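You operate a simulated robot arm through the tools that you are given. There is no shell and no other tool. Be economical: measure what you need, move in short steps, check, and stop when the job is done.

Carry out the task below with a simulated two-armed robot. There is one attempt and no reset: what you move stays moved.

Task
Pick up the green ladle with one hand, pass it to the other hand and put it on the drawer worktop.

It is judged by the outcome, as a careful person would: the job done as asked, and still so three seconds after it is handed in. It fails if anything else is knocked over, pushed out of place, dropped, spilled or broken.

Robot
Two 7-joint arms with two-finger parallel grippers on one trunk, on a base that drives. Base frame: it is fixed to the floor where the robot stands at the start and does not move with it; the origin is under the middle of the robot, x ahead of it, y to its left, z up. Readings come in cm, rad, newtons and seconds.
The left shoulder is at the start at [5, 16.1, 109.8], the right one opposite. With the tool pointing down near the work surface each hand reaches from about 22 to 68 cm from the robot's upright axis, wherever it stands, measured 20 degrees to its own side. Places, roughly: drawer worktop [-90, -190, 90]. Payload 3.43 kg a hand.
The tool frame of a hand sits at the grasp point between the pads (the TCP): z along the fingers, y along the line on which they close. The tips reach 3 cm beyond it. Largest opening 9.4 cm; finger width 2.8, thickness 1; the body of the gripper, 5 by 9.6 cm, starts 5.5 cm behind the TCP.
Orientation is told as [roll, pitch, yaw] about the base's x, y, z axes, in that order, counted from this pose: with the fingers straight down and closing along the base's y, the tool's x points along the base's -x, its y along +y and its z along -z.

Tools
- The arms move only by the tool send_rows. It takes "left_increments", "right_increments" or both (then of equal length, played together; a hand with none holds still); each is a list that holds one entry, the list of rows, each a list of 7 numbers: the finger opening in cm, from 0 to 9.4, then the shift along the base's x, y, z in units of 40 mm (1.0 is 40 mm), then the turn, a rotation vector about the base's x, y, z in units of 6 degrees (1.0 is 6 degrees). In form: [[[fingers, dx, dy, dz, ax, ay, az], ...]]. A call has 1 to 10 rows; each row shifts and turns the commanded pose from where the row before left it. A call with a number of a shift or a turn outside -1 to 1 is refused whole. Rows are played at 5 a second. More than 5 cm and 0.15 rad between two rows, or a gripper value outside its range, and nothing of the call is played. Where a pose cannot be reached the arm comes as near as it can. A force on the tool above 40 N (or 10 N above the force at the start of the call, whichever is more), or a blocked arm, ends the call early, and 0.2 s more pass. Each finger travels about 4.5 cm/s and halts on what it meets, pressing with about 24 N; the grip force reading is that of the motor and also rises with nothing between the fingers. The clock runs only during rows and for 0.2 s after the last one: add rows that do not move to give the fingers time. The reply holds the time, the measured pose of the TCP, the force on the tool along the base axes, the opening and the grip force, in the units named above and with some noise, with the torque about the TCP (base axes, N m) and any sound that the robot's microphone picked up, and new pictures: "views" is both (left out), scene, wrist or none (wrist: the cameras of the hands that moved).
- Cameras (640 x 400 px; columns grow to the right, rows downward): "scene" is now at [11.47, 4.04, 123.09]; the picture's right is [0.42, -0.91, 0.00], its down [-0.45, -0.21, -0.86] and it looks along [0.78, 0.37, -0.50] (base axes); focal length 293 px, centre (320, 200). "left" rides on the left gripper at [7.6, -1.4, -10.2] in its tool frame; the picture's right is [0.18, 0.98, 0.00], its down [-0.75, 0.14, -0.64] and it looks along [-0.63, 0.12, 0.77] (tool axes); focal length 243 px, centre (320, 200). "right" rides on the right gripper at [7.6, 1.4, -10.3] in its tool frame; the picture's right is [-0.18, 0.98, 0.00], its down [-0.75, -0.14, -0.64] and it looks along [-0.63, -0.12, 0.77] (tool axes); focal length 243 px, centre (320, 200). There is no depth. A picture from a camera that has moved, and an enlarged one, comes with that camera's place and axes in the base frame and with its lens. The place of the scene camera against the robot may be out by one fixed shift of up to 1.2 cm in any direction.
- raise_lower(by): slides the trunk up (or, below 0, down) by that many cm; the arms and the scene camera ride with it, the base frame stays. It gives what a move gives, with no picture.
- steer(legs): drives the robot by 1 to 6 legs, each [ahead, left, turn to the left] in cm, cm and rad, along the robot's own axes; the way and the turn of a leg run together, so that a leg with both is an arc; at most 150 cm and 3.142 rad a leg. The arms and the cameras ride along, it lands a little off, and it stops where it bumps. It gives what a move gives, and a new picture of the scene camera.
- aim_head(pan, tilt): turns the head with the scene camera to pan (to the left, within 1.396 rad either way) and tilt (down, from -0.506 to 1.204), counted from straight ahead of the robot. It gives what a move gives, and a new picture of the scene camera.
- zoom(camera, box): a new picture of the part [left, top, right, bottom] of that camera's present view, enlarged. It takes no simulated time.
- finish_job(): hands the job in; it is judged then, once.

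Work in short steps. Places have to be worked out from the pictures, the camera data and where the tool is seen: move nearer, look again, correct. Check each grasp and each placing, and mend what went wrong. You have 120 turns and 260 pictures in all, those below and enlarged ones among them. Open the grippers and draw the arms clear of the work before you hand the job in, unless the task says otherwise; then end with one line.

The tools are called after "Request:" as a command line: name --argument value ..., lists and objects as JSON in quotes. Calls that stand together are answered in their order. send_rows: Moves the arms, as the interface text tells. Its arguments: {"type":"object","properties":{"left_increments":{"type":"array"},"right_increments":{"type":"array"},"views":{"type":"string","enum":["both","scene","wrist","none"]}},"required":[]} The other tools are called the same way: raise_lower (by) slides the trunk up or down; steer (legs) drives the base; aim_head (pan, tilt) turns the head that bears the scene camera; zoom (camera, box) takes an enlarged picture of a part of a camera's view; finish_job () hands the job in.

At the start:

```text
time: 0.0
left_eef_pos: [32.66, 33.22, 107.35]
left_ee_rot: [0.0, 0.0, 0.0]
left_wrist_force: [0.0, -0.4, -0.4]
left_wrist_torque: [0.01, -0.01, 0.01]
left_width: 9.39
left_grip_force: 0.0
right_eef_pos: [41.03, -0.21, 101.32]
right_ee_rot: [-0.002, -0.001, 0.001]
right_wrist_force: [0.4, 0.2, -1.0]
right_wrist_torque: [0.0, 0.01, 0.03]
right_width: 9.4
right_grip_force: 0.0
trunk travel left (down, up): [-12.5, 14.2]
robot x, y, heading: [-0.22, 0.03, -0.0]
head pan, tilt: [0.438, 0.525]
```

scene: 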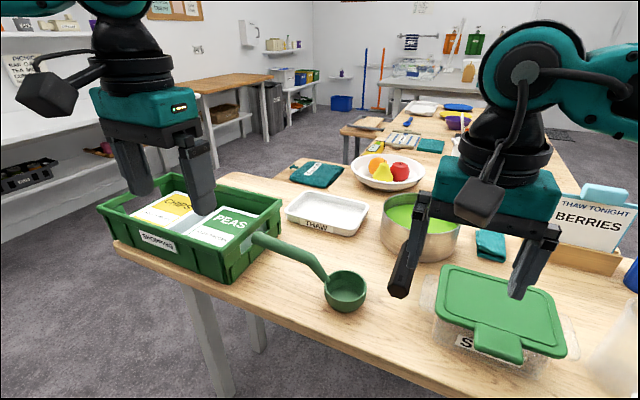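
right: 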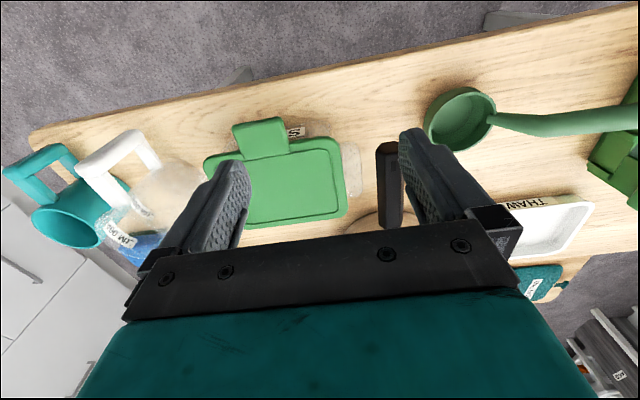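
left: 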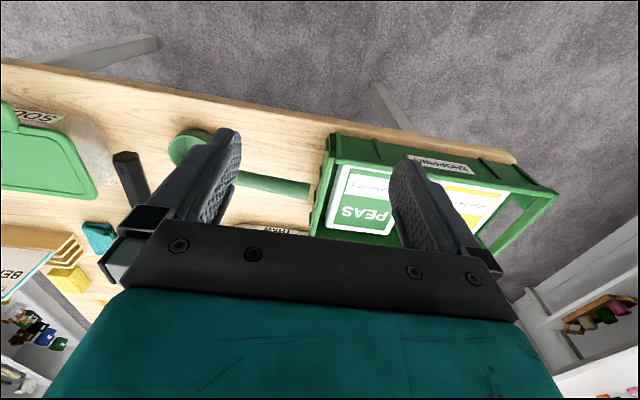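

The ladle lies with its bowl near [47, 16] and its handle running toward the crate. I'll enlarge the views to see how the handle lies.

Request:
zoom --camera "scene" --box '[200, 180, 400, 320]'

Request:
zoom --camera "left" --box '[140, 80, 400, 260]'

Request:
aim_head --pan -1.39 --tilt 0.4

```text
2.86 times, centred on (300, 250) of scene
camera zoom: at [11.47, 4.04, 123.09], right [0.42, -0.91, 0.0], down [-0.45, -0.21, -0.86], along [0.78, 0.37, -0.5], focal length 838 px, centre (377, 57)
```

zoom: 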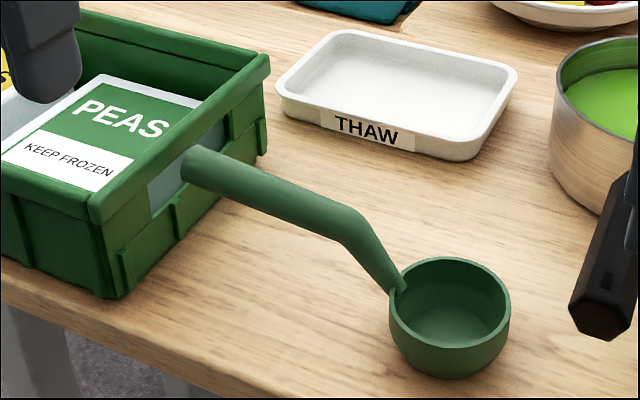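

```text
2.22 times, centred on (270, 170) of left
camera zoom: at [24.96, 31.85, 117.61], right [-0.18, 0.98, 0.0], down [0.75, 0.14, 0.64], along [0.63, 0.12, -0.77], focal length 539 px, centre (431, 267)
```

zoom: 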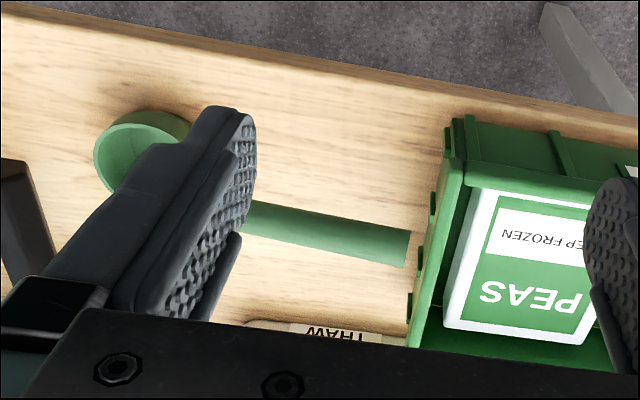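

```text
time: 1.8
left_eef_pos: [32.56, 33.25, 107.39]
left_ee_rot: [0.0, 0.001, 0.0]
left_wrist_force: [0.1, 0.8, 0.2]
left_wrist_torque: [-0.03, -0.01, 0.01]
left_width: 9.41
left_grip_force: 0.1
right_eef_pos: [40.9, -0.22, 101.4]
right_ee_rot: [-0.001, 0.0, -0.001]
right_wrist_force: [0.2, 0.7, 0.0]
right_wrist_torque: [0.01, -0.01, -0.03]
right_width: 9.37
right_grip_force: 0.1
trunk travel left (down, up): [-12.5, 14.2]
robot x, y, heading: [0.08, -0.38, 0.006]
head pan, tilt: [-1.389, 0.4]
camera scene: at [4.97, -8.91, 124.24], right [-0.98, -0.18, 0.0], down [-0.07, 0.38, -0.92], along [0.17, -0.91, -0.39], focal length 293 px, centre (320, 200)
```

scene: 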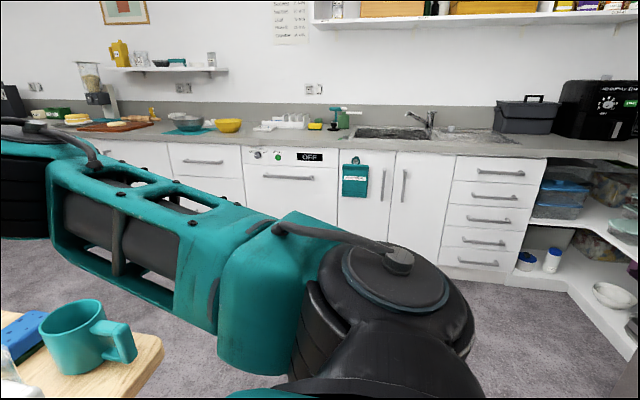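

The handle runs along y at x≈47, from about y=22 to y=34.5, at z≈88, and its tip stops short of the crate. I'll turn the left gripper -90° while moving it over the handle, so that it closes along x.

Request:
send_rows --left_increments '[[[9.4, 0.36, -0.05, 0, 0, 0, -1], [9.4, 0.36, -0.05, 0, 0, 0, -1], [9.4, 0.36, -0.05, 0, 0, 0, -1], [9.4, 0.36, -0.05, 0, 0, 0, -1], [9.4, 0.36, -0.05, 0, 0, 0, -1], [9.4, 0.36, -0.05, 0, 0, 0, -1], [9.4, 0.36, -0.05, 0, 0, 0, -1], [9.4, 0.36, -0.05, 0, 0, 0, -1], [9.4, 0.36, -0.05, 0, 0, 0, -1], [9.4, 0.36, -0.05, 0, 0, 0, -1]]]' --views "none"

Request:
send_rows --left_increments '[[[9.4, 0, 0, 0, 0, 0, -1], [9.4, 0, 0, 0, 0, 0, -1], [9.4, 0, 0, 0, 0, 0, -1], [9.4, 0, 0, 0, 0, 0, -1], [9.4, 0, 0, 0, 0, 0, -1], [9.4, 0, 0, 0, 0, 0, 0], [9.4, 0, 0, 0, 0, 0, 0]]]' --views "wrist"

Request:
aim_head --pan 0.44 --tilt 0.6

```text
time: 4.0
left_eef_pos: [47.17, 31.2, 107.45]
left_ee_rot: [-0.001, 0.0, -1.049]
left_wrist_force: [-0.2, 0.3, 0.9]
left_wrist_torque: [-0.04, 0.01, 0.02]
left_width: 9.41
left_grip_force: 0.1
right_eef_pos: [40.93, -0.22, 101.48]
right_ee_rot: [-0.002, -0.001, 0.002]
right_wrist_force: [0.8, -0.7, 0.4]
right_wrist_torque: [0.0, 0.0, -0.01]
right_width: 9.4
right_grip_force: 0.1
trunk travel left (down, up): [-12.5, 14.2]
robot x, y, heading: [-0.19, -0.29, -0.006]
head pan, tilt: [-1.389, 0.4]
```

```text
time: 5.6
left_eef_pos: [47.09, 31.33, 107.48]
left_ee_rot: [-0.001, 0.002, -1.571]
left_wrist_force: [0.0, 1.1, -0.3]
left_wrist_torque: [0.0, 0.01, 0.02]
left_width: 9.42
left_grip_force: 0.2
right_eef_pos: [41.03, -0.28, 101.36]
right_ee_rot: [-0.001, 0.001, -0.001]
right_wrist_force: [0.0, -0.1, 0.7]
right_wrist_torque: [0.04, -0.02, -0.01]
right_width: 9.4
right_grip_force: 0.1
trunk travel left (down, up): [-12.5, 14.2]
robot x, y, heading: [-0.01, -0.04, -0.005]
head pan, tilt: [-1.389, 0.4]
camera left: at [45.57, 38.91, 117.67], right [0.98, 0.18, 0.0], down [0.14, -0.75, 0.64], along [0.12, -0.63, -0.77], focal length 243 px, centre (320, 200)
```

left: 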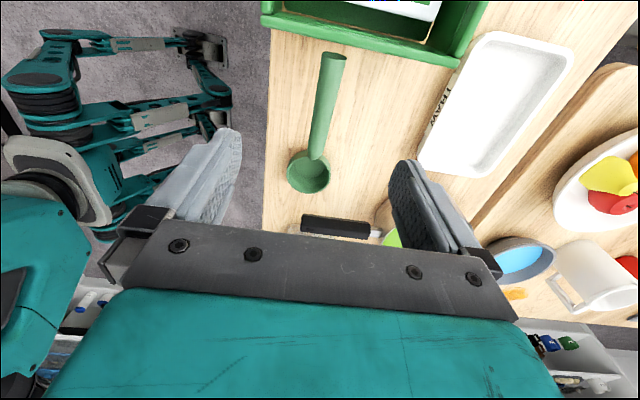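

```text
time: 7.4
left_eef_pos: [46.99, 31.2, 107.58]
left_ee_rot: [0.0, -0.001, -1.569]
left_wrist_force: [0.1, 0.3, -0.8]
left_wrist_torque: [-0.01, 0.01, 0.0]
left_width: 9.41
left_grip_force: 0.0
right_eef_pos: [41.05, -0.21, 101.47]
right_ee_rot: [-0.001, 0.001, 0.001]
right_wrist_force: [0.7, 0.2, -0.2]
right_wrist_torque: [0.01, 0.02, 0.02]
right_width: 9.38
right_grip_force: 0.0
trunk travel left (down, up): [-12.5, 14.2]
robot x, y, heading: [0.18, -0.05, 0.0]
head pan, tilt: [0.44, 0.6]
camera scene: at [11.29, 3.96, 122.42], right [0.43, -0.91, 0.0], down [-0.51, -0.24, -0.83], along [0.75, 0.35, -0.56], focal length 293 px, centre (320, 200)
```

scene: 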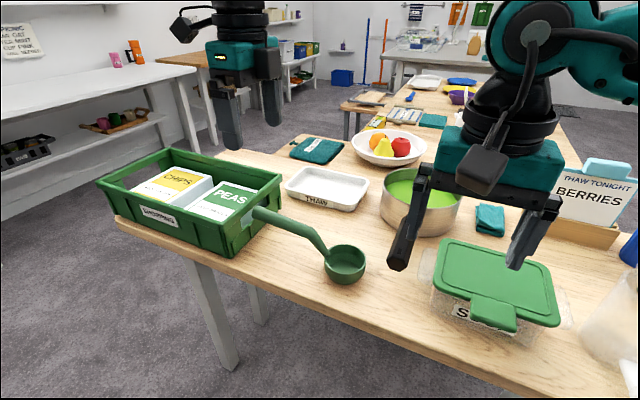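

The wrist view puts the handle at x≈47.9 over y=24–34.5. I'll shift slightly in x and go down part of the way, then check.

Request:
send_rows --left_increments '[[[9.4, 0.22, 0, -0.6, 0, 0, 0], [9.4, 0, 0, -0.8, 0, 0, 0], [9.4, 0, 0, -0.8, 0, 0, 0], [9.4, 0, 0, -0.8, 0, 0, 0], [9.4, 0, 0, 0, 0, 0, 0]]]'

```text
time: 8.6
left_eef_pos: [47.84, 31.06, 95.36]
left_ee_rot: [0.0, 0.0, -1.569]
left_wrist_force: [0.0, 0.1, 0.8]
left_wrist_torque: [-0.01, 0.04, 0.02]
left_width: 9.38
left_grip_force: 0.1
right_eef_pos: [41.1, -0.19, 101.28]
right_ee_rot: [0.0, 0.0, 0.001]
right_wrist_force: [-0.5, 1.2, -0.4]
right_wrist_torque: [-0.01, -0.02, -0.04]
right_width: 9.39
right_grip_force: 0.1
trunk travel left (down, up): [-12.5, 14.2]
robot x, y, heading: [0.03, 0.34, -0.006]
head pan, tilt: [0.44, 0.6]
camera scene: at [11.28, 3.96, 122.42], right [0.43, -0.9, 0.0], down [-0.51, -0.24, -0.83], along [0.75, 0.35, -0.56], focal length 293 px, centre (320, 200)
camera left: at [46.32, 38.71, 105.61], right [0.98, 0.18, 0.0], down [0.14, -0.75, 0.64], along [0.12, -0.63, -0.77], focal length 243 px, centre (320, 200)
```

scene: 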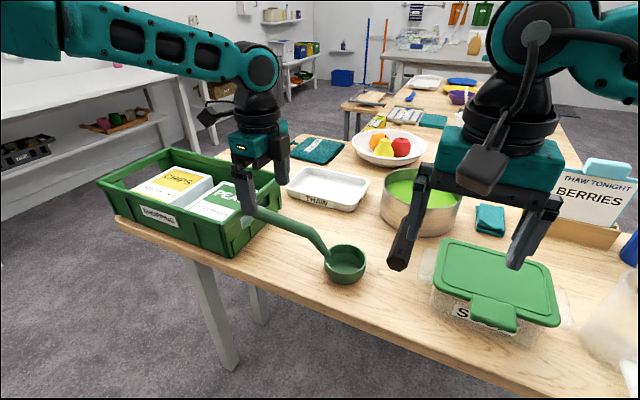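
left: 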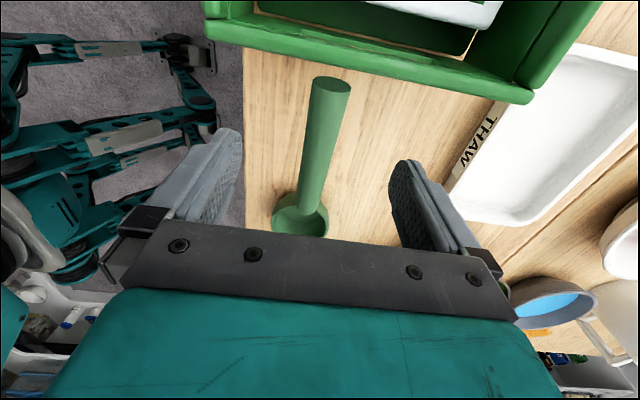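

The fingers straddle the handle at x≈47.8. I'll go down to z≈88 and close.

Request:
send_rows --left_increments '[[[9.4, 0, 0, -0.6, 0, 0, 0], [9.4, 0, 0, -0.6, 0, 0, 0], [9.4, 0, 0, -0.6, 0, 0, 0], [9.4, 0, 0, 0, 0, 0, 0]]]'

```text
time: 9.6
left_eef_pos: [47.97, 31.21, 88.27]
left_ee_rot: [0.001, 0.001, -1.57]
left_wrist_force: [0.6, 0.1, 0.7]
left_wrist_torque: [0.0, 0.01, 0.0]
left_width: 9.38
left_grip_force: 0.2
right_eef_pos: [40.96, -0.16, 101.41]
right_ee_rot: [-0.002, -0.002, -0.001]
right_wrist_force: [-0.8, 0.1, 0.0]
right_wrist_torque: [0.0, -0.02, -0.01]
right_width: 9.39
right_grip_force: 0.0
trunk travel left (down, up): [-12.5, 14.2]
robot x, y, heading: [-0.28, -0.22, -0.003]
head pan, tilt: [0.44, 0.6]
camera scene: at [11.28, 3.96, 122.42], right [0.43, -0.9, 0.0], down [-0.51, -0.24, -0.83], along [0.75, 0.35, -0.56], focal length 293 px, centre (320, 200)
camera left: at [46.52, 38.83, 98.43], right [0.98, 0.18, 0.0], down [0.14, -0.75, 0.64], along [0.12, -0.63, -0.77], focal length 243 px, centre (320, 200)
```

scene: 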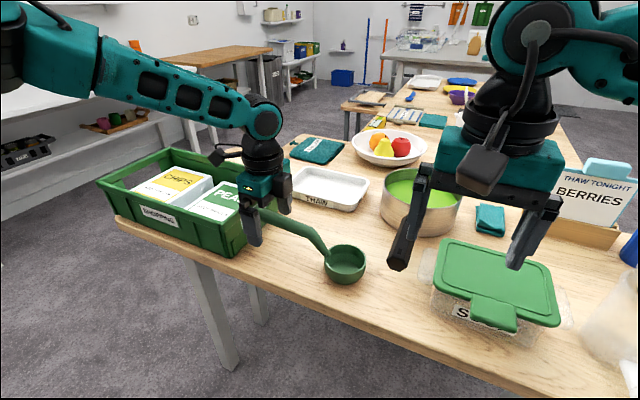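
left: 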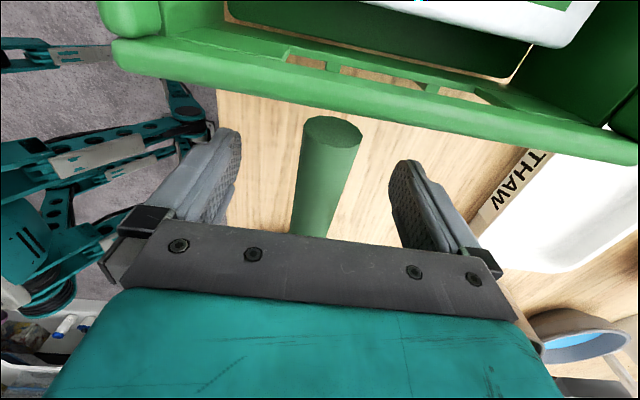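

The handle is centred between the fingers at the grasp height, so I'll close.

Request:
send_rows --left_increments '[[[5, 0, 0, 0, 0, 0, 0], [3, 0, 0, 0, 0, 0, 0], [0, 0, 0, 0, 0, 0, 0], [0, 0, 0, 0, 0, 0, 0], [0, 0, 0, 0, 0, 0, 0], [0, 0, 0, 0, 0, 0, 0], [0, 0, 0, 0, 0, 0, 0]]]' --views "wrist"

```text
time: 11.2
left_eef_pos: [47.95, 31.25, 88.27]
left_ee_rot: [0.0, -0.001, -1.571]
left_wrist_force: [0.8, -0.5, -0.5]
left_wrist_torque: [-0.01, 0.02, 0.0]
left_width: 2.8
left_grip_force: 24.4
right_eef_pos: [41.01, -0.12, 101.38]
right_ee_rot: [-0.001, 0.001, 0.0]
right_wrist_force: [-0.3, -0.3, 1.4]
right_wrist_torque: [0.05, 0.01, -0.02]
right_width: 9.4
right_grip_force: 0.0
trunk travel left (down, up): [-12.5, 14.2]
robot x, y, heading: [0.06, -0.27, 0.001]
head pan, tilt: [0.44, 0.6]
camera left: at [46.52, 38.82, 98.47], right [0.98, 0.18, 0.0], down [0.14, -0.75, 0.64], along [0.12, -0.63, -0.77], focal length 243 px, centre (320, 200)
```

left: 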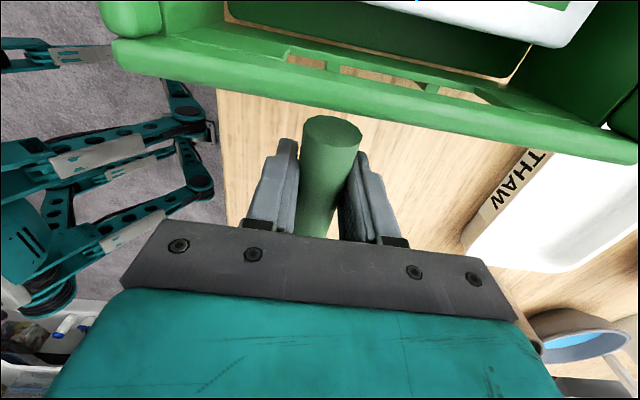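

It is gripped at 2.8 cm. I'll lift straight up while the right hand starts turning +90° and moves off to its own side.

Request:
send_rows --left_increments '[[[0, 0, 0, 0.2, 0, 0, 0], [0, 0, 0, 0.4, 0, 0, 0], [0, 0, 0, 0.5, 0, 0, 0], [0, 0, 0, 0.5, 0, 0, 0], [0, 0, 0, 0.5, 0, 0, 0], [0, 0, 0, 0.5, 0, 0, 0], [0, 0, 0, 0.5, 0, 0, 0], [0, 0, 0, 0.5, 0, 0, 0], [0, 0, 0, 0.5, 0, 0, 0], [0, 0, 0, 0.4, 0, 0, 0]]]' --right_increments '[[[9.4, 0, -0.3, 0.2, 0, 0, 1], [9.4, 0, -0.3, 0.2, 0, 0, 1], [9.4, 0, -0.3, 0.2, 0, 0, 1], [9.4, 0, -0.3, 0.2, 0, 0, 1], [9.4, 0, -0.3, 0.2, 0, 0, 1], [9.4, 0, -0.3, 0.2, 0, 0, 1], [9.4, 0, -0.3, 0, 0, 0, 1], [9.4, 0, -0.3, 0, 0, 0, 1], [9.4, 0, -0.3, 0, 0, 0, 1], [9.4, 0, -0.3, 0, 0, 0, 1]]]'

```text
time: 13.4
left_eef_pos: [47.96, 31.01, 106.06]
left_ee_rot: [0.001, 0.001, -1.571]
left_wrist_force: [0.0, -0.4, -0.6]
left_wrist_torque: [0.13, -0.01, -0.02]
left_width: 2.78
left_grip_force: 24.1
right_eef_pos: [41.05, -12.22, 106.22]
right_ee_rot: [0.0, -0.001, 1.048]
right_wrist_force: [0.1, -0.2, -0.6]
right_wrist_torque: [-0.03, 0.03, -0.03]
right_width: 9.39
right_grip_force: 0.1
trunk travel left (down, up): [-12.5, 14.2]
robot x, y, heading: [-0.15, 0.22, -0.0]
head pan, tilt: [0.44, 0.6]
camera scene: at [11.29, 3.94, 122.42], right [0.43, -0.9, 0.0], down [-0.51, -0.24, -0.83], along [0.75, 0.35, -0.56], focal length 293 px, centre (320, 200)
camera right: at [36.02, -18.08, 116.43], right [-0.76, 0.65, 0.0], down [0.5, 0.58, 0.64], along [0.42, 0.49, -0.77], focal length 243 px, centre (320, 200)
camera left: at [46.46, 38.67, 116.35], right [0.98, 0.18, 0.0], down [0.14, -0.75, 0.64], along [0.12, -0.63, -0.77], focal length 243 px, centre (320, 200)
```

scene: 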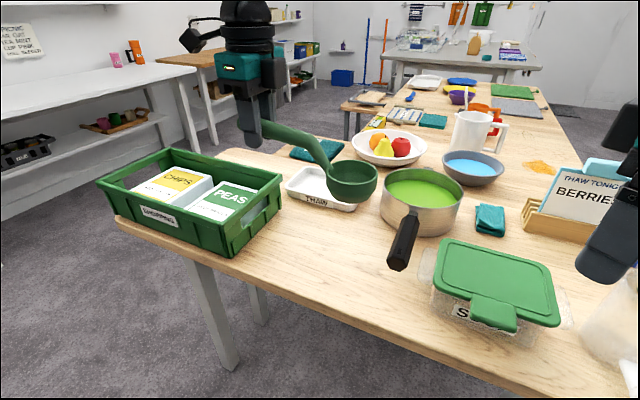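
right: 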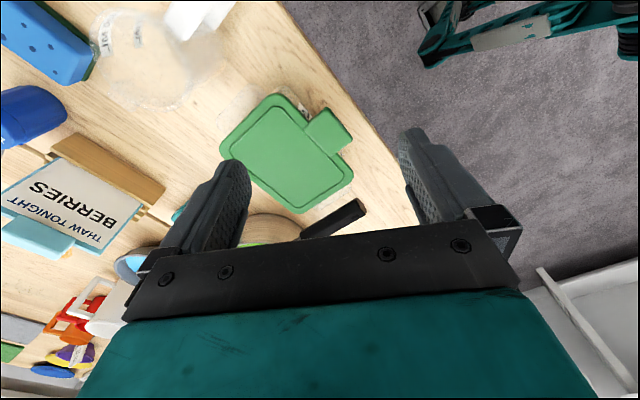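
left: 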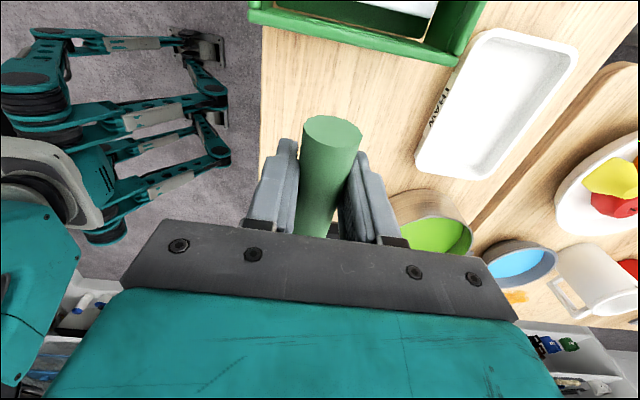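

The ladle came up level. To keep the wrists apart at the pass, I'll lean the right gripper about 36° with its back toward -y, and bring the ladle toward the middle.

Request:
send_rows --left_increments '[[[0, -0.1, -0.3, 0, 0, 0, 0], [0, -0.1, -0.3, 0, 0, 0, 0], [0, -0.1, -0.3, 0, 0, 0, 0], [0, -0.1, -0.3, 0, 0, 0, 0], [0, -0.1, -0.3, 0, 0, 0, 0], [0, -0.1, -0.3, 0, 0, 0, 0], [0, -0.1, -0.3, 0, 0, 0, 0], [0, -0.1, -0.3, 0, 0, 0, 0], [0, -0.1, -0.3, 0, 0, 0, 0], [0, -0.1, -0.3, 0, 0, 0, 0]]]' --right_increments '[[[9.4, 0.1, 0, 0.2, 0, 0, 1], [9.4, 0.1, 0, 0.2, 0, 0, 1], [9.4, 0.1, 0, 0.2, 0, 0, 1], [9.4, 0.1, 0, 0.2, 0, 0, 1], [9.4, 0.1, 0, 0.2, 0, 0, 1], [9.4, 0.1, 0, 0.2, 1, 0, 0], [9.4, 0.1, 0, 0.2, 1, 0, 0], [9.4, 0, 0, 0.2, 1, 0, 0], [9.4, 0, 0, 0.2, 1, 0, 0], [9.4, 0, 0, 0.2, 1, 0, 0]]]' --views "none"

Request:
send_rows --right_increments '[[[9.4, 0, 0, 0, 1, 0, 0], [9.4, 0, 0, 0, 0, 0, 0], [9.4, 0, 0, 0, 0, 0, 0]]]'

Request:
aim_head --pan 0.15 --tilt 0.5

```text
time: 15.6
left_eef_pos: [43.85, 19.16, 106.29]
left_ee_rot: [0.0, 0.0, -1.571]
left_wrist_force: [0.5, -0.5, -0.8]
left_wrist_torque: [0.13, 0.0, 0.01]
left_width: 2.76
left_grip_force: 23.9
right_eef_pos: [31.57, -6.65, 112.51]
right_ee_rot: [-0.002, -0.526, 1.57]
right_wrist_force: [1.3, -0.8, -0.2]
right_wrist_torque: [-0.04, 0.03, -0.02]
right_width: 9.41
right_grip_force: 0.1
right hand out of reach, approached as far as the arm can: row 2, 3, 4, 5, 6, 7
trunk travel left (down, up): [-12.5, 14.2]
robot x, y, heading: [0.04, 0.08, -0.001]
head pan, tilt: [0.44, 0.6]
```

```text
time: 16.4
left_eef_pos: [43.88, 19.33, 106.37]
left_ee_rot: [0.001, 0.0, -1.571]
left_wrist_force: [-0.1, 0.2, -1.0]
left_wrist_torque: [0.12, -0.04, 0.0]
left_width: 2.84
left_grip_force: 23.5
right_eef_pos: [31.5, -6.63, 112.44]
right_ee_rot: [0.001, -0.626, 1.568]
right_wrist_force: [0.1, 0.8, 0.2]
right_wrist_torque: [0.03, -0.03, -0.02]
right_width: 9.4
right_grip_force: 0.1
trunk travel left (down, up): [-12.5, 14.2]
robot x, y, heading: [-0.32, -0.1, -0.003]
head pan, tilt: [0.44, 0.6]
camera scene: at [11.29, 3.96, 122.42], right [0.43, -0.9, 0.0], down [-0.51, -0.24, -0.83], along [0.75, 0.35, -0.56], focal length 293 px, centre (320, 200)
camera right: at [30.06, -18.8, 116.23], right [-0.98, 0.15, 0.11], down [0.14, 0.23, 0.96], along [0.12, 0.96, -0.25], focal length 243 px, centre (320, 200)
```

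scene: 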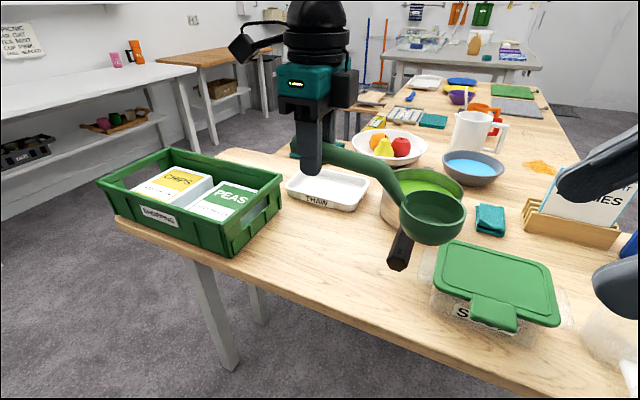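
right: 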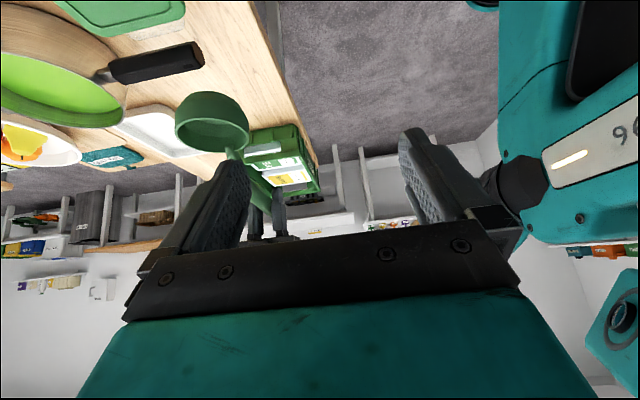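

```text
time: 17.2
left_eef_pos: [43.9, 19.18, 106.36]
left_ee_rot: [0.002, 0.0, -1.57]
left_wrist_force: [-0.6, -0.6, -1.3]
left_wrist_torque: [0.16, -0.02, 0.04]
left_width: 2.77
left_grip_force: 23.6
right_eef_pos: [31.51, -6.7, 112.42]
right_ee_rot: [0.001, -0.629, 1.567]
right_wrist_force: [0.2, 0.5, -0.8]
right_wrist_torque: [0.0, 0.0, 0.02]
right_width: 9.41
right_grip_force: 0.1
trunk travel left (down, up): [-12.5, 14.2]
robot x, y, heading: [0.14, -0.0, -0.003]
head pan, tilt: [0.15, 0.499]
camera scene: at [12.29, 1.57, 123.33], right [0.15, -0.99, 0.0], down [-0.47, -0.07, -0.88], along [0.87, 0.13, -0.48], focal length 293 px, centre (320, 200)
```

scene: 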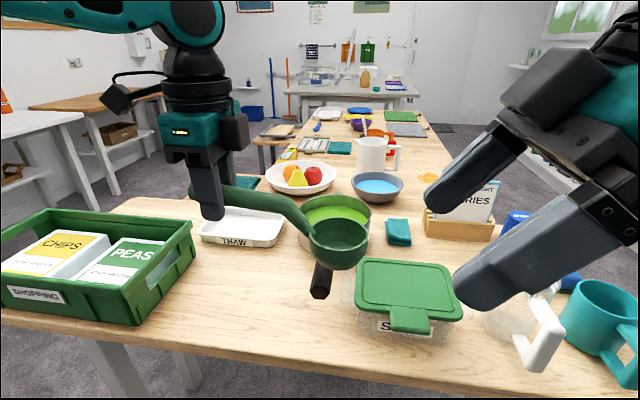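

The right arm met a limit part-way but now holds the leaned pose at [31.5, -6.7, 112.4]. I'll test it by moving toward x≈40, and bring the ladle back to the same x to meet it.

Request:
send_rows --left_increments '[[[0, -0.25, 0, 0, 0, 0, 0], [0, -0.25, 0, 0, 0, 0, 0], [0, -0.25, 0, 0, 0, 0, 0], [0, -0.25, 0, 0, 0, 0, 0], [0, 0, 0, 0, 0, 0, 0]]]' --right_increments '[[[9.4, 0.5, 0, 0, 0, 0, 0], [9.4, 0.5, 0, 0, 0, 0, 0], [9.4, 0.5, 0, 0, 0, 0, 0], [9.4, 0.6, 0, 0, 0, 0, 0], [9.4, 0, 0, 0, 0, 0, 0]]]'

```text
time: 18.4
left_eef_pos: [39.9, 19.26, 106.1]
left_ee_rot: [0.0, 0.0, -1.571]
left_wrist_force: [-0.6, 0.9, -2.2]
left_wrist_torque: [0.15, -0.02, 0.0]
left_width: 2.83
left_grip_force: 24.6
right_eef_pos: [32.54, -4.61, 114.16]
right_ee_rot: [0.003, -0.628, 1.566]
right_wrist_force: [-0.2, -0.7, -0.5]
right_wrist_torque: [-0.01, 0.0, -0.03]
right_width: 9.41
right_grip_force: 0.1
right hand out of reach, approached as far as the arm can: row 1, 2, 3, 4
trunk travel left (down, up): [-12.5, 14.2]
robot x, y, heading: [0.13, 0.06, -0.002]
head pan, tilt: [0.15, 0.499]
camera scene: at [12.3, 1.56, 123.33], right [0.15, -0.99, 0.0], down [-0.47, -0.07, -0.88], along [0.87, 0.13, -0.48], focal length 293 px, centre (320, 200)
camera right: at [31.07, -16.84, 117.96], right [-0.98, 0.15, 0.11], down [0.14, 0.23, 0.96], along [0.12, 0.96, -0.25], focal length 243 px, centre (320, 200)
camera left: at [38.42, 26.87, 116.44], right [0.98, 0.18, 0.0], down [0.14, -0.75, 0.64], along [0.12, -0.63, -0.77], focal length 243 px, centre (320, 200)
```

scene: 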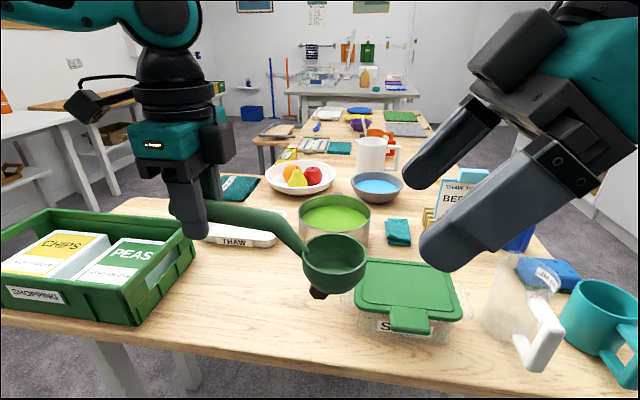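
right: 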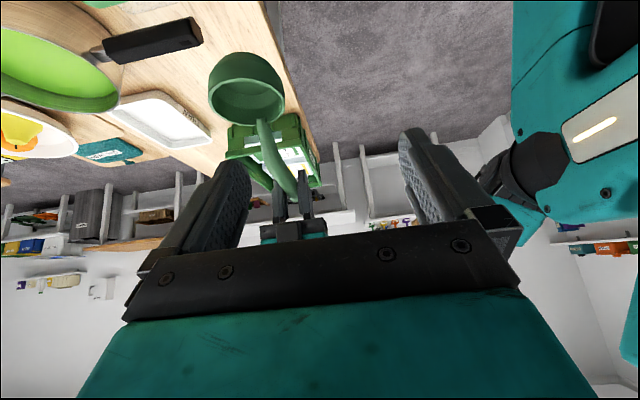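
left: 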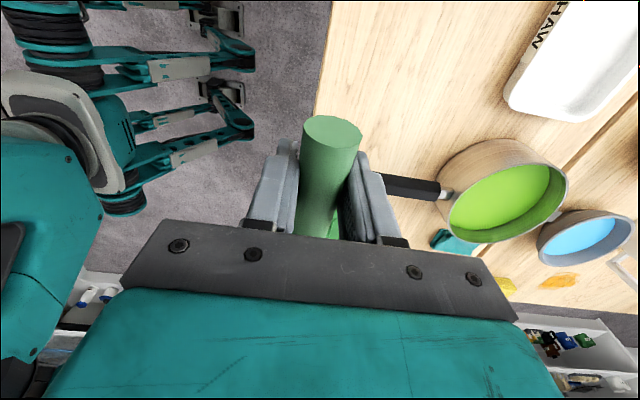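

The right arm can't reach farther out in x with this wrist, so I'll see how far it can go toward +y at x≈31, staying above the bowl.

Request:
send_rows --right_increments '[[[9.4, -0.3, 0.4, 0, 0, 0, 0], [9.4, 0, 0.5, 0, 0, 0, 0], [9.4, 0, 0.5, 0, 0, 0, 0], [9.4, 0, 0.5, -0.2, 0, 0, 0], [9.4, 0, 0.4, -0.2, 0, 0, 0], [9.4, 0, 0, 0, 0, 0, 0]]]' --views "scene"

```text
time: 19.8
left_eef_pos: [39.96, 19.17, 106.13]
left_ee_rot: [0.002, 0.0, -1.572]
left_wrist_force: [0.0, 0.3, -1.2]
left_wrist_torque: [0.18, -0.01, 0.03]
left_width: 2.8
left_grip_force: 23.7
right_eef_pos: [31.31, 4.58, 112.71]
right_ee_rot: [0.0, -0.629, 1.57]
right_wrist_force: [0.3, -0.7, 0.0]
right_wrist_torque: [0.0, 0.0, -0.02]
right_width: 9.39
right_grip_force: 0.1
trunk travel left (down, up): [-12.5, 14.2]
robot x, y, heading: [0.02, 0.31, 0.003]
head pan, tilt: [0.15, 0.499]
camera scene: at [12.29, 1.56, 123.33], right [0.15, -0.99, 0.0], down [-0.47, -0.07, -0.88], along [0.87, 0.13, -0.48], focal length 293 px, centre (320, 200)
```

scene: 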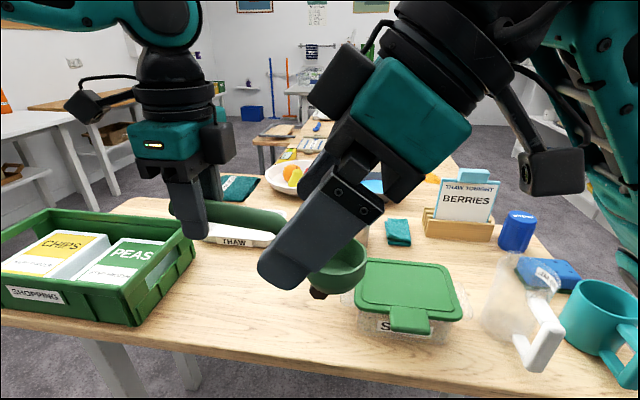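

It reaches fine there. I'll now slide the ladle under the right gripper: left to x≈31.3, y≈15.8, with the handle passing below the right fingertips.

Request:
send_rows --left_increments '[[[0, -0.35, -0.1, 0, 0, 0, 0], [0, -0.4, -0.15, 0, 0, 0, 0], [0, -0.4, -0.15, 0, 0, 0, 0], [0, -0.4, -0.15, 0, 0, 0, 0], [0, -0.35, -0.15, 0, 0, 0, 0], [0, -0.25, -0.15, 0, 0, 0, 0], [0, 0, 0, 0, 0, 0, 0]]]' --right_increments '[[[9.4, 0, 0, 0, 0, 0, 0], [9.4, 0, 0, 0, 0, 0, 0], [9.4, 0, 0, 0, 0, 0, 0], [9.4, 0, 0, 0, 0, 0, 0], [9.4, 0, 0, 0, 0, 0, 0], [9.4, 0, 0, 0, 0, 0, 0], [9.4, 0, 0, 0, 0, 0, 0]]]'

```text
time: 21.4
left_eef_pos: [31.22, 15.76, 106.1]
left_ee_rot: [0.0, 0.0, -1.569]
left_wrist_force: [-0.5, 0.0, -1.7]
left_wrist_torque: [0.17, 0.02, 0.01]
left_width: 2.82
left_grip_force: 24.1
right_eef_pos: [31.3, 4.51, 112.69]
right_ee_rot: [0.0, -0.63, 1.57]
right_wrist_force: [0.3, 0.3, 0.0]
right_wrist_torque: [0.01, -0.05, -0.01]
right_width: 9.39
right_grip_force: 0.0
trunk travel left (down, up): [-12.5, 14.2]
robot x, y, heading: [0.06, 0.1, 0.003]
head pan, tilt: [0.15, 0.499]
camera scene: at [12.29, 1.56, 123.33], right [0.15, -0.99, 0.0], down [-0.47, -0.07, -0.88], along [0.87, 0.13, -0.48], focal length 293 px, centre (320, 200)
camera right: at [29.81, -7.63, 116.43], right [-0.98, 0.15, 0.11], down [0.14, 0.23, 0.96], along [0.12, 0.96, -0.25], focal length 243 px, centre (320, 200)
camera left: at [29.76, 23.45, 116.31], right [0.98, 0.18, 0.0], down [0.14, -0.75, 0.64], along [0.12, -0.63, -0.77], focal length 243 px, centre (320, 200)
```

scene: 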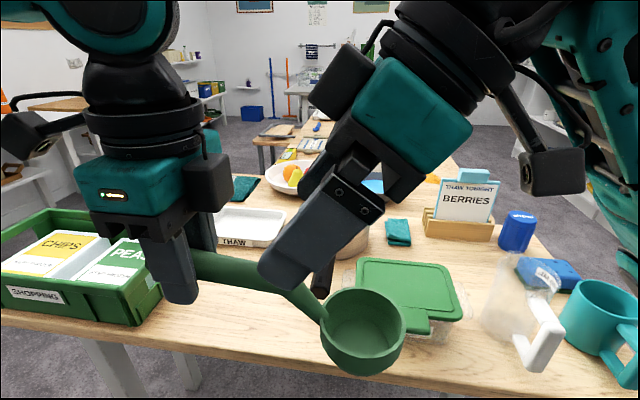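
right: 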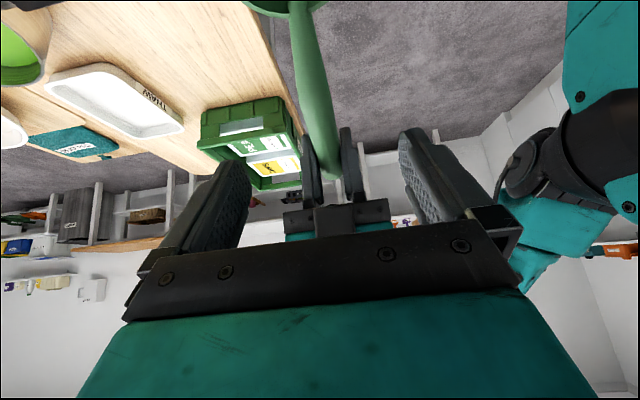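
left: 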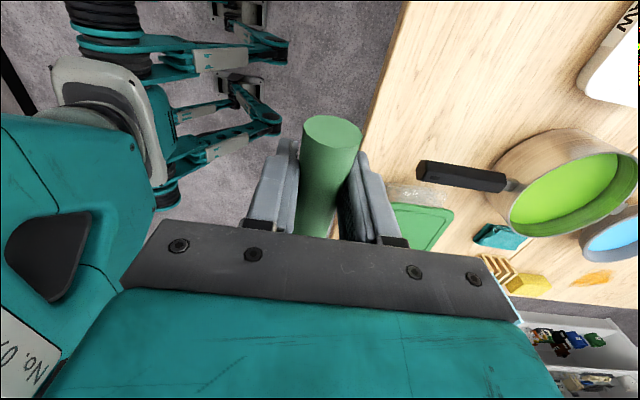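

The handle is centred under the right fingers. I'll advance the right gripper along its own axis to [31.3, 9.5, 106.2].

Request:
send_rows --right_increments '[[[9.4, 0, 0.25, -0.32, 0, 0, 0], [9.4, 0, 0.25, -0.32, 0, 0, 0], [9.4, 0, 0.25, -0.32, 0, 0, 0], [9.4, 0, 0.25, -0.32, 0, 0, 0], [9.4, 0, 0.25, -0.32, 0, 0, 0], [9.4, 0, 0, 0, 0, 0, 0]]]'

```text
time: 22.8
left_eef_pos: [31.21, 15.74, 106.12]
left_ee_rot: [0.0, -0.001, -1.572]
left_wrist_force: [-0.5, 0.2, -1.8]
left_wrist_torque: [0.16, -0.02, 0.01]
left_width: 2.83
left_grip_force: 24.0
right_eef_pos: [31.37, 9.74, 106.16]
right_ee_rot: [0.0, -0.628, 1.572]
right_wrist_force: [0.9, 0.2, 0.6]
right_wrist_torque: [-0.02, 0.05, -0.01]
right_width: 9.41
right_grip_force: 0.0
trunk travel left (down, up): [-12.5, 14.2]
robot x, y, heading: [-0.01, -0.07, 0.0]
head pan, tilt: [0.15, 0.499]
camera scene: at [12.29, 1.56, 123.33], right [0.15, -0.99, 0.0], down [-0.47, -0.07, -0.88], along [0.87, 0.13, -0.48], focal length 293 px, centre (320, 200)
camera right: at [29.97, -2.47, 109.95], right [-0.98, 0.15, 0.11], down [0.14, 0.23, 0.96], along [0.12, 0.96, -0.25], focal length 243 px, centre (320, 200)
```

scene: 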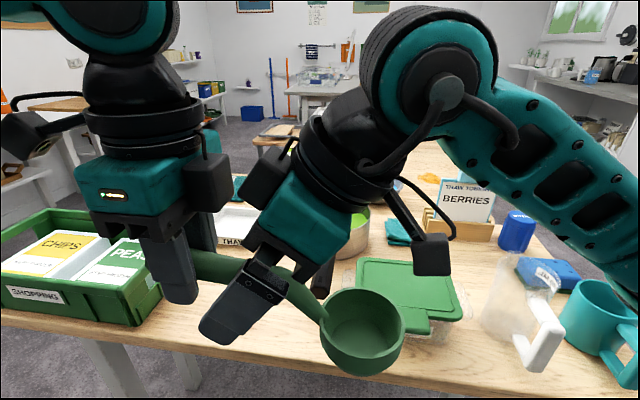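
right: 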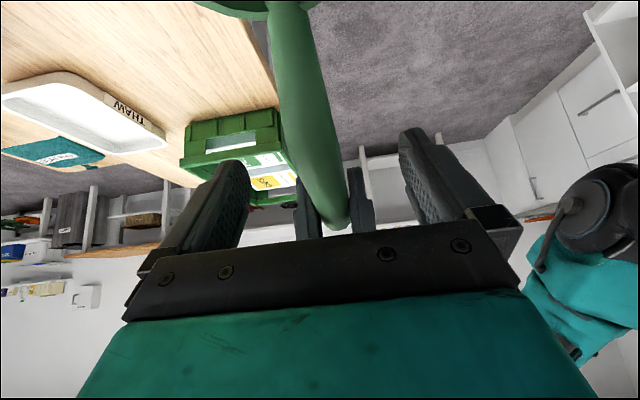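

The right fingers straddle the handle short of the bend, so I'll close the right gripper.

Request:
send_rows --right_increments '[[[5, 0, 0, 0, 0, 0, 0], [3, 0, 0, 0, 0, 0, 0], [0, 0, 0, 0, 0, 0, 0], [0, 0, 0, 0, 0, 0, 0], [0, 0, 0, 0, 0, 0, 0], [0, 0, 0, 0, 0, 0, 0], [0, 0, 0, 0, 0, 0, 0]]]'

```text
time: 24.4
left_eef_pos: [31.35, 15.81, 106.2]
left_ee_rot: [0.0, -0.001, -1.57]
left_wrist_force: [6.4, 1.3, -1.5]
left_wrist_torque: [0.09, -0.04, 0.21]
left_width: 2.8
left_grip_force: 24.5
right_eef_pos: [31.38, 9.69, 106.23]
right_ee_rot: [0.001, -0.628, 1.572]
right_wrist_force: [-6.0, -1.4, 0.2]
right_wrist_torque: [0.07, 0.04, 0.12]
right_width: 2.66
right_grip_force: 24.2
trunk travel left (down, up): [-12.5, 14.2]
robot x, y, heading: [-0.24, 0.15, 0.002]
head pan, tilt: [0.15, 0.499]
camera scene: at [12.29, 1.56, 123.33], right [0.15, -0.99, 0.0], down [-0.47, -0.07, -0.88], along [0.87, 0.13, -0.48], focal length 293 px, centre (320, 200)
camera right: at [29.94, -2.48, 109.97], right [-0.98, 0.15, 0.11], down [0.14, 0.23, 0.96], along [0.12, 0.96, -0.25], focal length 243 px, centre (320, 200)
```

scene: 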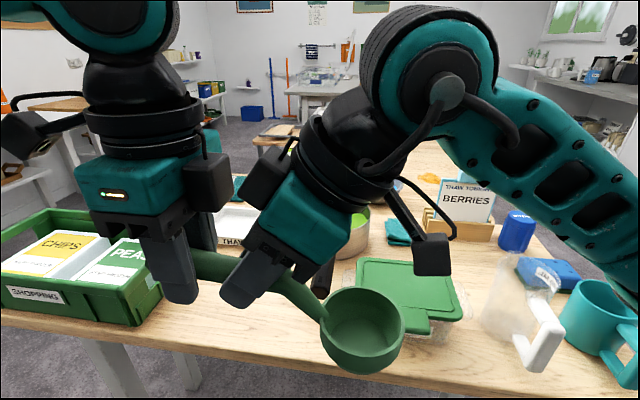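
right: 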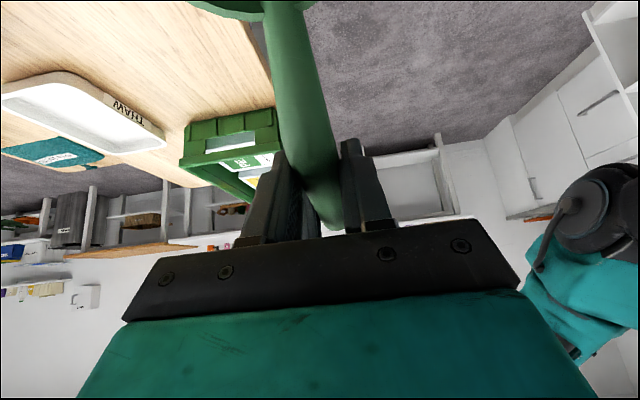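

Both hands hold it, with the right at 2.66 cm and 24 N. I'll open the left and draw it up and away.

Request:
send_rows --left_increments '[[[4.5, 0, 0, 0, 0, 0, 0], [7, 0, 0, 0, 0, 0, 0], [7, 0, 0, 0, 0, 0, 0], [7, 0, 0.1, 0.5, 0, 0, 0], [7, 0, 0.2, 0.7, 0, 0, 0], [7, 0, 0.6, 0.5, 0, 0, 0], [7, 0, 0.8, 0, 0, 0, 0], [7, 0, 0.8, 0, 0, 0, 0], [7, 0, 0.8, 0, 0, 0, 0], [7, 0, 0, 0, 0, 0, 0]]]'

```text
time: 26.6
left_eef_pos: [31.11, 29.2, 113.07]
left_ee_rot: [0.0, -0.001, -1.572]
left_wrist_force: [-1.0, 0.3, 0.6]
left_wrist_torque: [0.0, -0.01, 0.02]
left_width: 7.02
left_grip_force: 0.1
right_eef_pos: [31.37, 9.71, 106.18]
right_ee_rot: [0.001, -0.631, 1.571]
right_wrist_force: [-0.1, 0.3, 0.2]
right_wrist_torque: [0.05, -0.01, -0.02]
right_width: 2.66
right_grip_force: 24.6
trunk travel left (down, up): [-12.5, 14.2]
robot x, y, heading: [-0.27, -0.06, 0.003]
head pan, tilt: [0.15, 0.499]
camera scene: at [12.29, 1.55, 123.33], right [0.15, -0.99, 0.0], down [-0.47, -0.07, -0.88], along [0.87, 0.13, -0.48], focal length 293 px, centre (320, 200)
camera left: at [29.64, 36.88, 123.32], right [0.98, 0.18, 0.0], down [0.14, -0.75, 0.64], along [0.12, -0.63, -0.77], focal length 243 px, centre (320, 200)
```

scene: 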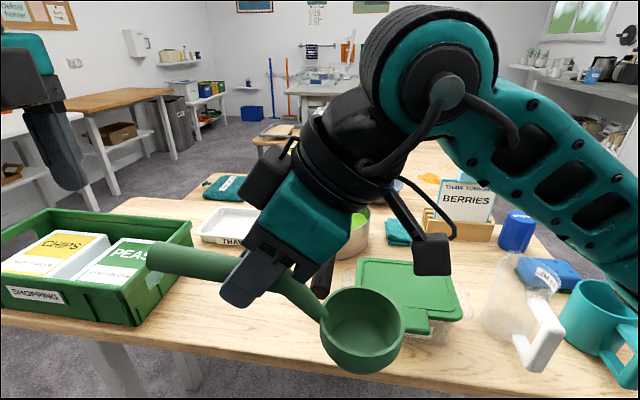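
left: 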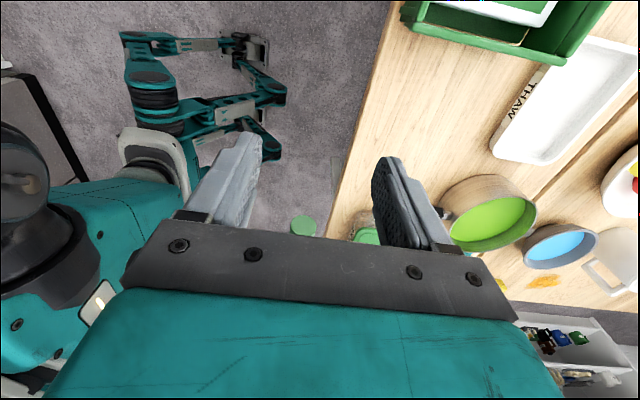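

The handoff worked: the right hand holds it steady. I'll back away from the table and look toward the worktop.

Request:
steer --legs '[[-40, 0, 0]]'

Request:
aim_head --pan -1.39 --tilt 0.5

```text
time: 29.2
left_eef_pos: [-10.17, 29.21, 113.06]
left_ee_rot: [0.001, -0.001, -1.574]
left_wrist_force: [-0.9, 1.2, 0.2]
left_wrist_torque: [0.01, 0.01, -0.03]
left_width: 7.0
left_grip_force: 0.1
right_eef_pos: [-9.94, 9.62, 106.16]
right_ee_rot: [-0.001, -0.629, 1.565]
right_wrist_force: [0.2, 0.6, -0.1]
right_wrist_torque: [0.06, 0.0, -0.02]
right_width: 2.61
right_grip_force: 24.2
trunk travel left (down, up): [-12.5, 14.2]
robot x, y, heading: [-41.47, 0.19, -0.005]
head pan, tilt: [0.15, 0.499]
camera scene: at [-29.12, 1.6, 123.33], right [0.14, -0.99, 0.0], down [-0.47, -0.07, -0.88], along [0.87, 0.13, -0.48], focal length 293 px, centre (320, 200)
```

scene: 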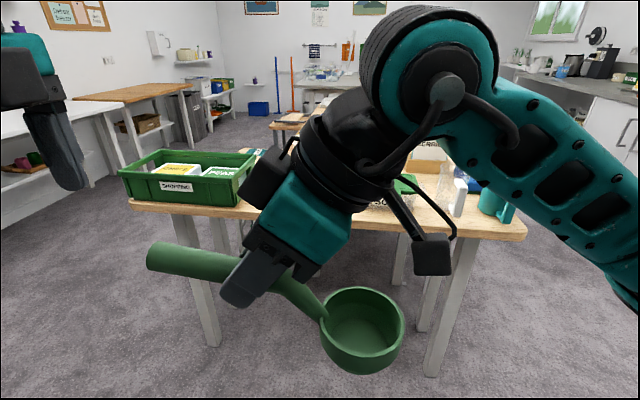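

```text
time: 30.8
left_eef_pos: [-10.11, 29.12, 113.06]
left_ee_rot: [-0.001, 0.001, -1.576]
left_wrist_force: [0.3, 0.2, 1.1]
left_wrist_torque: [-0.02, 0.06, 0.0]
left_width: 7.01
left_grip_force: 0.0
right_eef_pos: [-9.9, 9.56, 106.18]
right_ee_rot: [0.0, -0.628, 1.566]
right_wrist_force: [-0.3, 0.2, 0.3]
right_wrist_torque: [0.04, 0.01, 0.01]
right_width: 2.61
right_grip_force: 23.8
trunk travel left (down, up): [-12.5, 14.2]
robot x, y, heading: [-41.52, -0.41, -0.001]
head pan, tilt: [-1.389, 0.499]
camera scene: at [-36.48, -8.68, 123.33], right [-0.98, -0.18, 0.0], down [-0.08, 0.47, -0.88], along [0.15, -0.86, -0.48], focal length 293 px, centre (320, 200)
```

scene: 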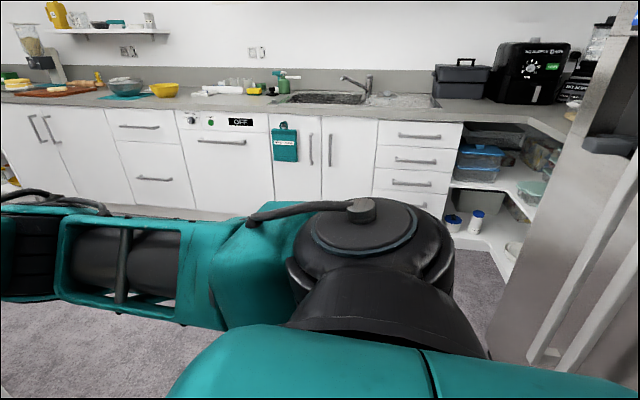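

The drawer stack spans about x=-39 to -78 with its front edge near y≈-153, and the worktop above it is clear in front of the toolbox. I'll turn right in place to face it and look again.

Request:
steer --legs '[[0, 0, -1.571]]'

Request:
aim_head --pan -0.2 --tilt 0.35

```text
time: 35.1
left_eef_pos: [-12.6, -31.38, 113.06]
left_ee_rot: [-0.002, 0.001, 3.129]
left_wrist_force: [-1.2, -0.2, 0.4]
left_wrist_torque: [0.02, -0.03, -0.01]
left_width: 6.99
left_grip_force: 0.0
right_eef_pos: [-32.08, -31.46, 106.25]
right_ee_rot: [0.0, -0.628, -0.013]
right_wrist_force: [-0.7, -0.2, -0.6]
right_wrist_torque: [0.01, -0.08, 0.03]
right_width: 2.52
right_grip_force: 23.9
trunk travel left (down, up): [-12.5, 14.2]
robot x, y, heading: [-41.33, 0.33, -1.585]
head pan, tilt: [-1.389, 0.499]
camera scene: at [-51.12, -5.24, 123.33], right [-0.17, 0.99, 0.0], down [0.47, 0.08, -0.88], along [-0.87, -0.15, -0.48], focal length 293 px, centre (320, 200)
```

scene: 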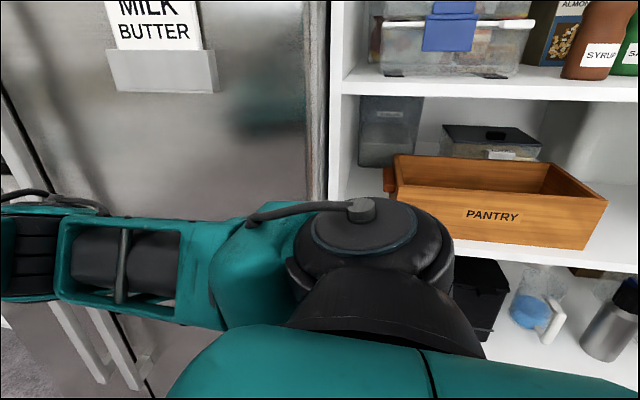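

```text
time: 36.5
left_eef_pos: [-12.61, -31.37, 113.16]
left_ee_rot: [0.001, 0.0, 3.128]
left_wrist_force: [0.6, 0.0, 0.1]
left_wrist_torque: [0.02, -0.01, -0.02]
left_width: 7.01
left_grip_force: 0.1
right_eef_pos: [-32.16, -31.43, 106.27]
right_ee_rot: [-0.001, -0.628, -0.013]
right_wrist_force: [0.7, 0.7, -0.4]
right_wrist_torque: [-0.01, -0.09, 0.0]
right_width: 2.38
right_grip_force: 24.0
trunk travel left (down, up): [-12.5, 14.2]
robot x, y, heading: [-41.19, -0.01, -1.585]
head pan, tilt: [-0.201, 0.351]
camera scene: at [-44.13, -12.81, 124.7], right [-0.98, 0.21, 0.0], down [0.07, 0.34, -0.94], along [-0.2, -0.92, -0.34], focal length 293 px, centre (320, 200)
```

scene: 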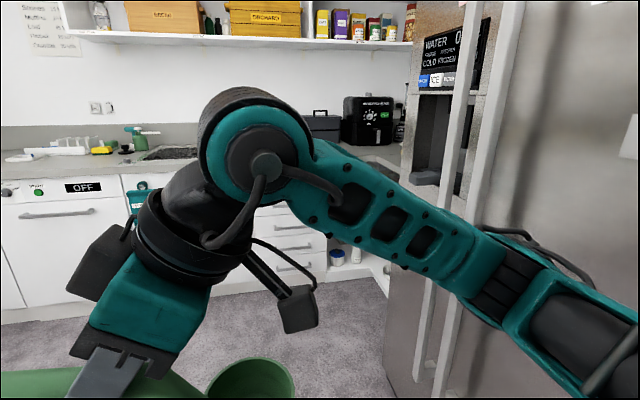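

The right opening has crept from 2.66 to 2.38, so the handle may be slipping between the pads. I'll check before driving on.

Request:
zoom --camera "right" --box '[160, 0, 480, 260]'

Request:
aim_head --pan 0.0 --tilt 0.8

```text
1.54 times, centred on (320, 130) of right
camera zoom: at [-44.26, -29.81, 109.97], right [0.16, 0.98, 0.11], down [0.23, -0.14, 0.96], along [0.96, -0.13, -0.25], focal length 373 px, centre (320, 308)
```

zoom: 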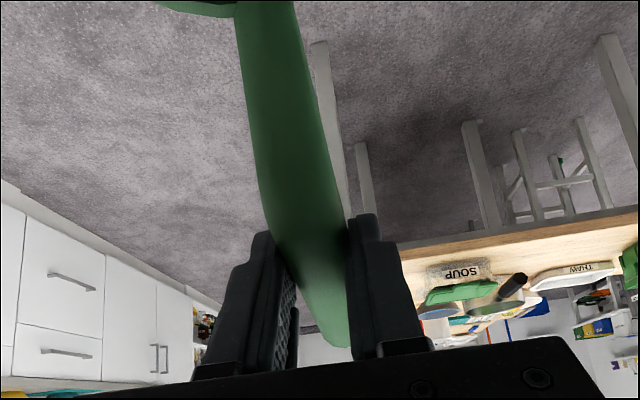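

```text
time: 37.4
left_eef_pos: [-12.7, -31.36, 113.09]
left_ee_rot: [0.0, 0.001, 3.129]
left_wrist_force: [-0.1, 0.1, 0.0]
left_wrist_torque: [0.01, 0.0, 0.0]
left_width: 7.0
left_grip_force: 0.1
right_eef_pos: [-32.23, -31.43, 106.22]
right_ee_rot: [-0.001, -0.63, -0.014]
right_wrist_force: [-0.7, -0.4, -0.5]
right_wrist_torque: [0.01, -0.09, 0.02]
right_width: 2.36
right_grip_force: 24.0
trunk travel left (down, up): [-12.5, 14.2]
robot x, y, heading: [-41.11, -0.11, -1.582]
head pan, tilt: [0.0, 0.799]
camera scene: at [-42.25, -11.78, 120.74], right [-1.0, 0.01, 0.0], down [0.01, 0.72, -0.7], along [-0.01, -0.7, -0.72], focal length 293 px, centre (320, 200)
```

scene: 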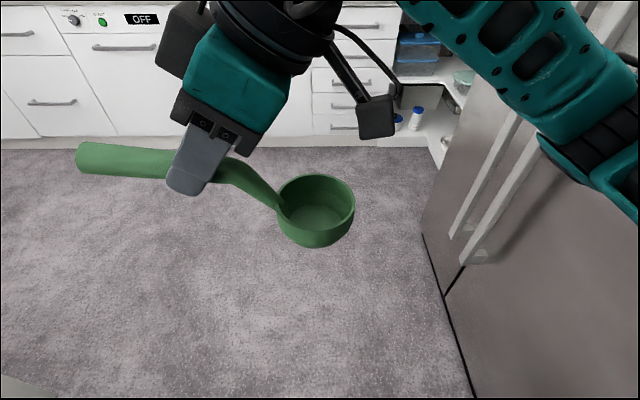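

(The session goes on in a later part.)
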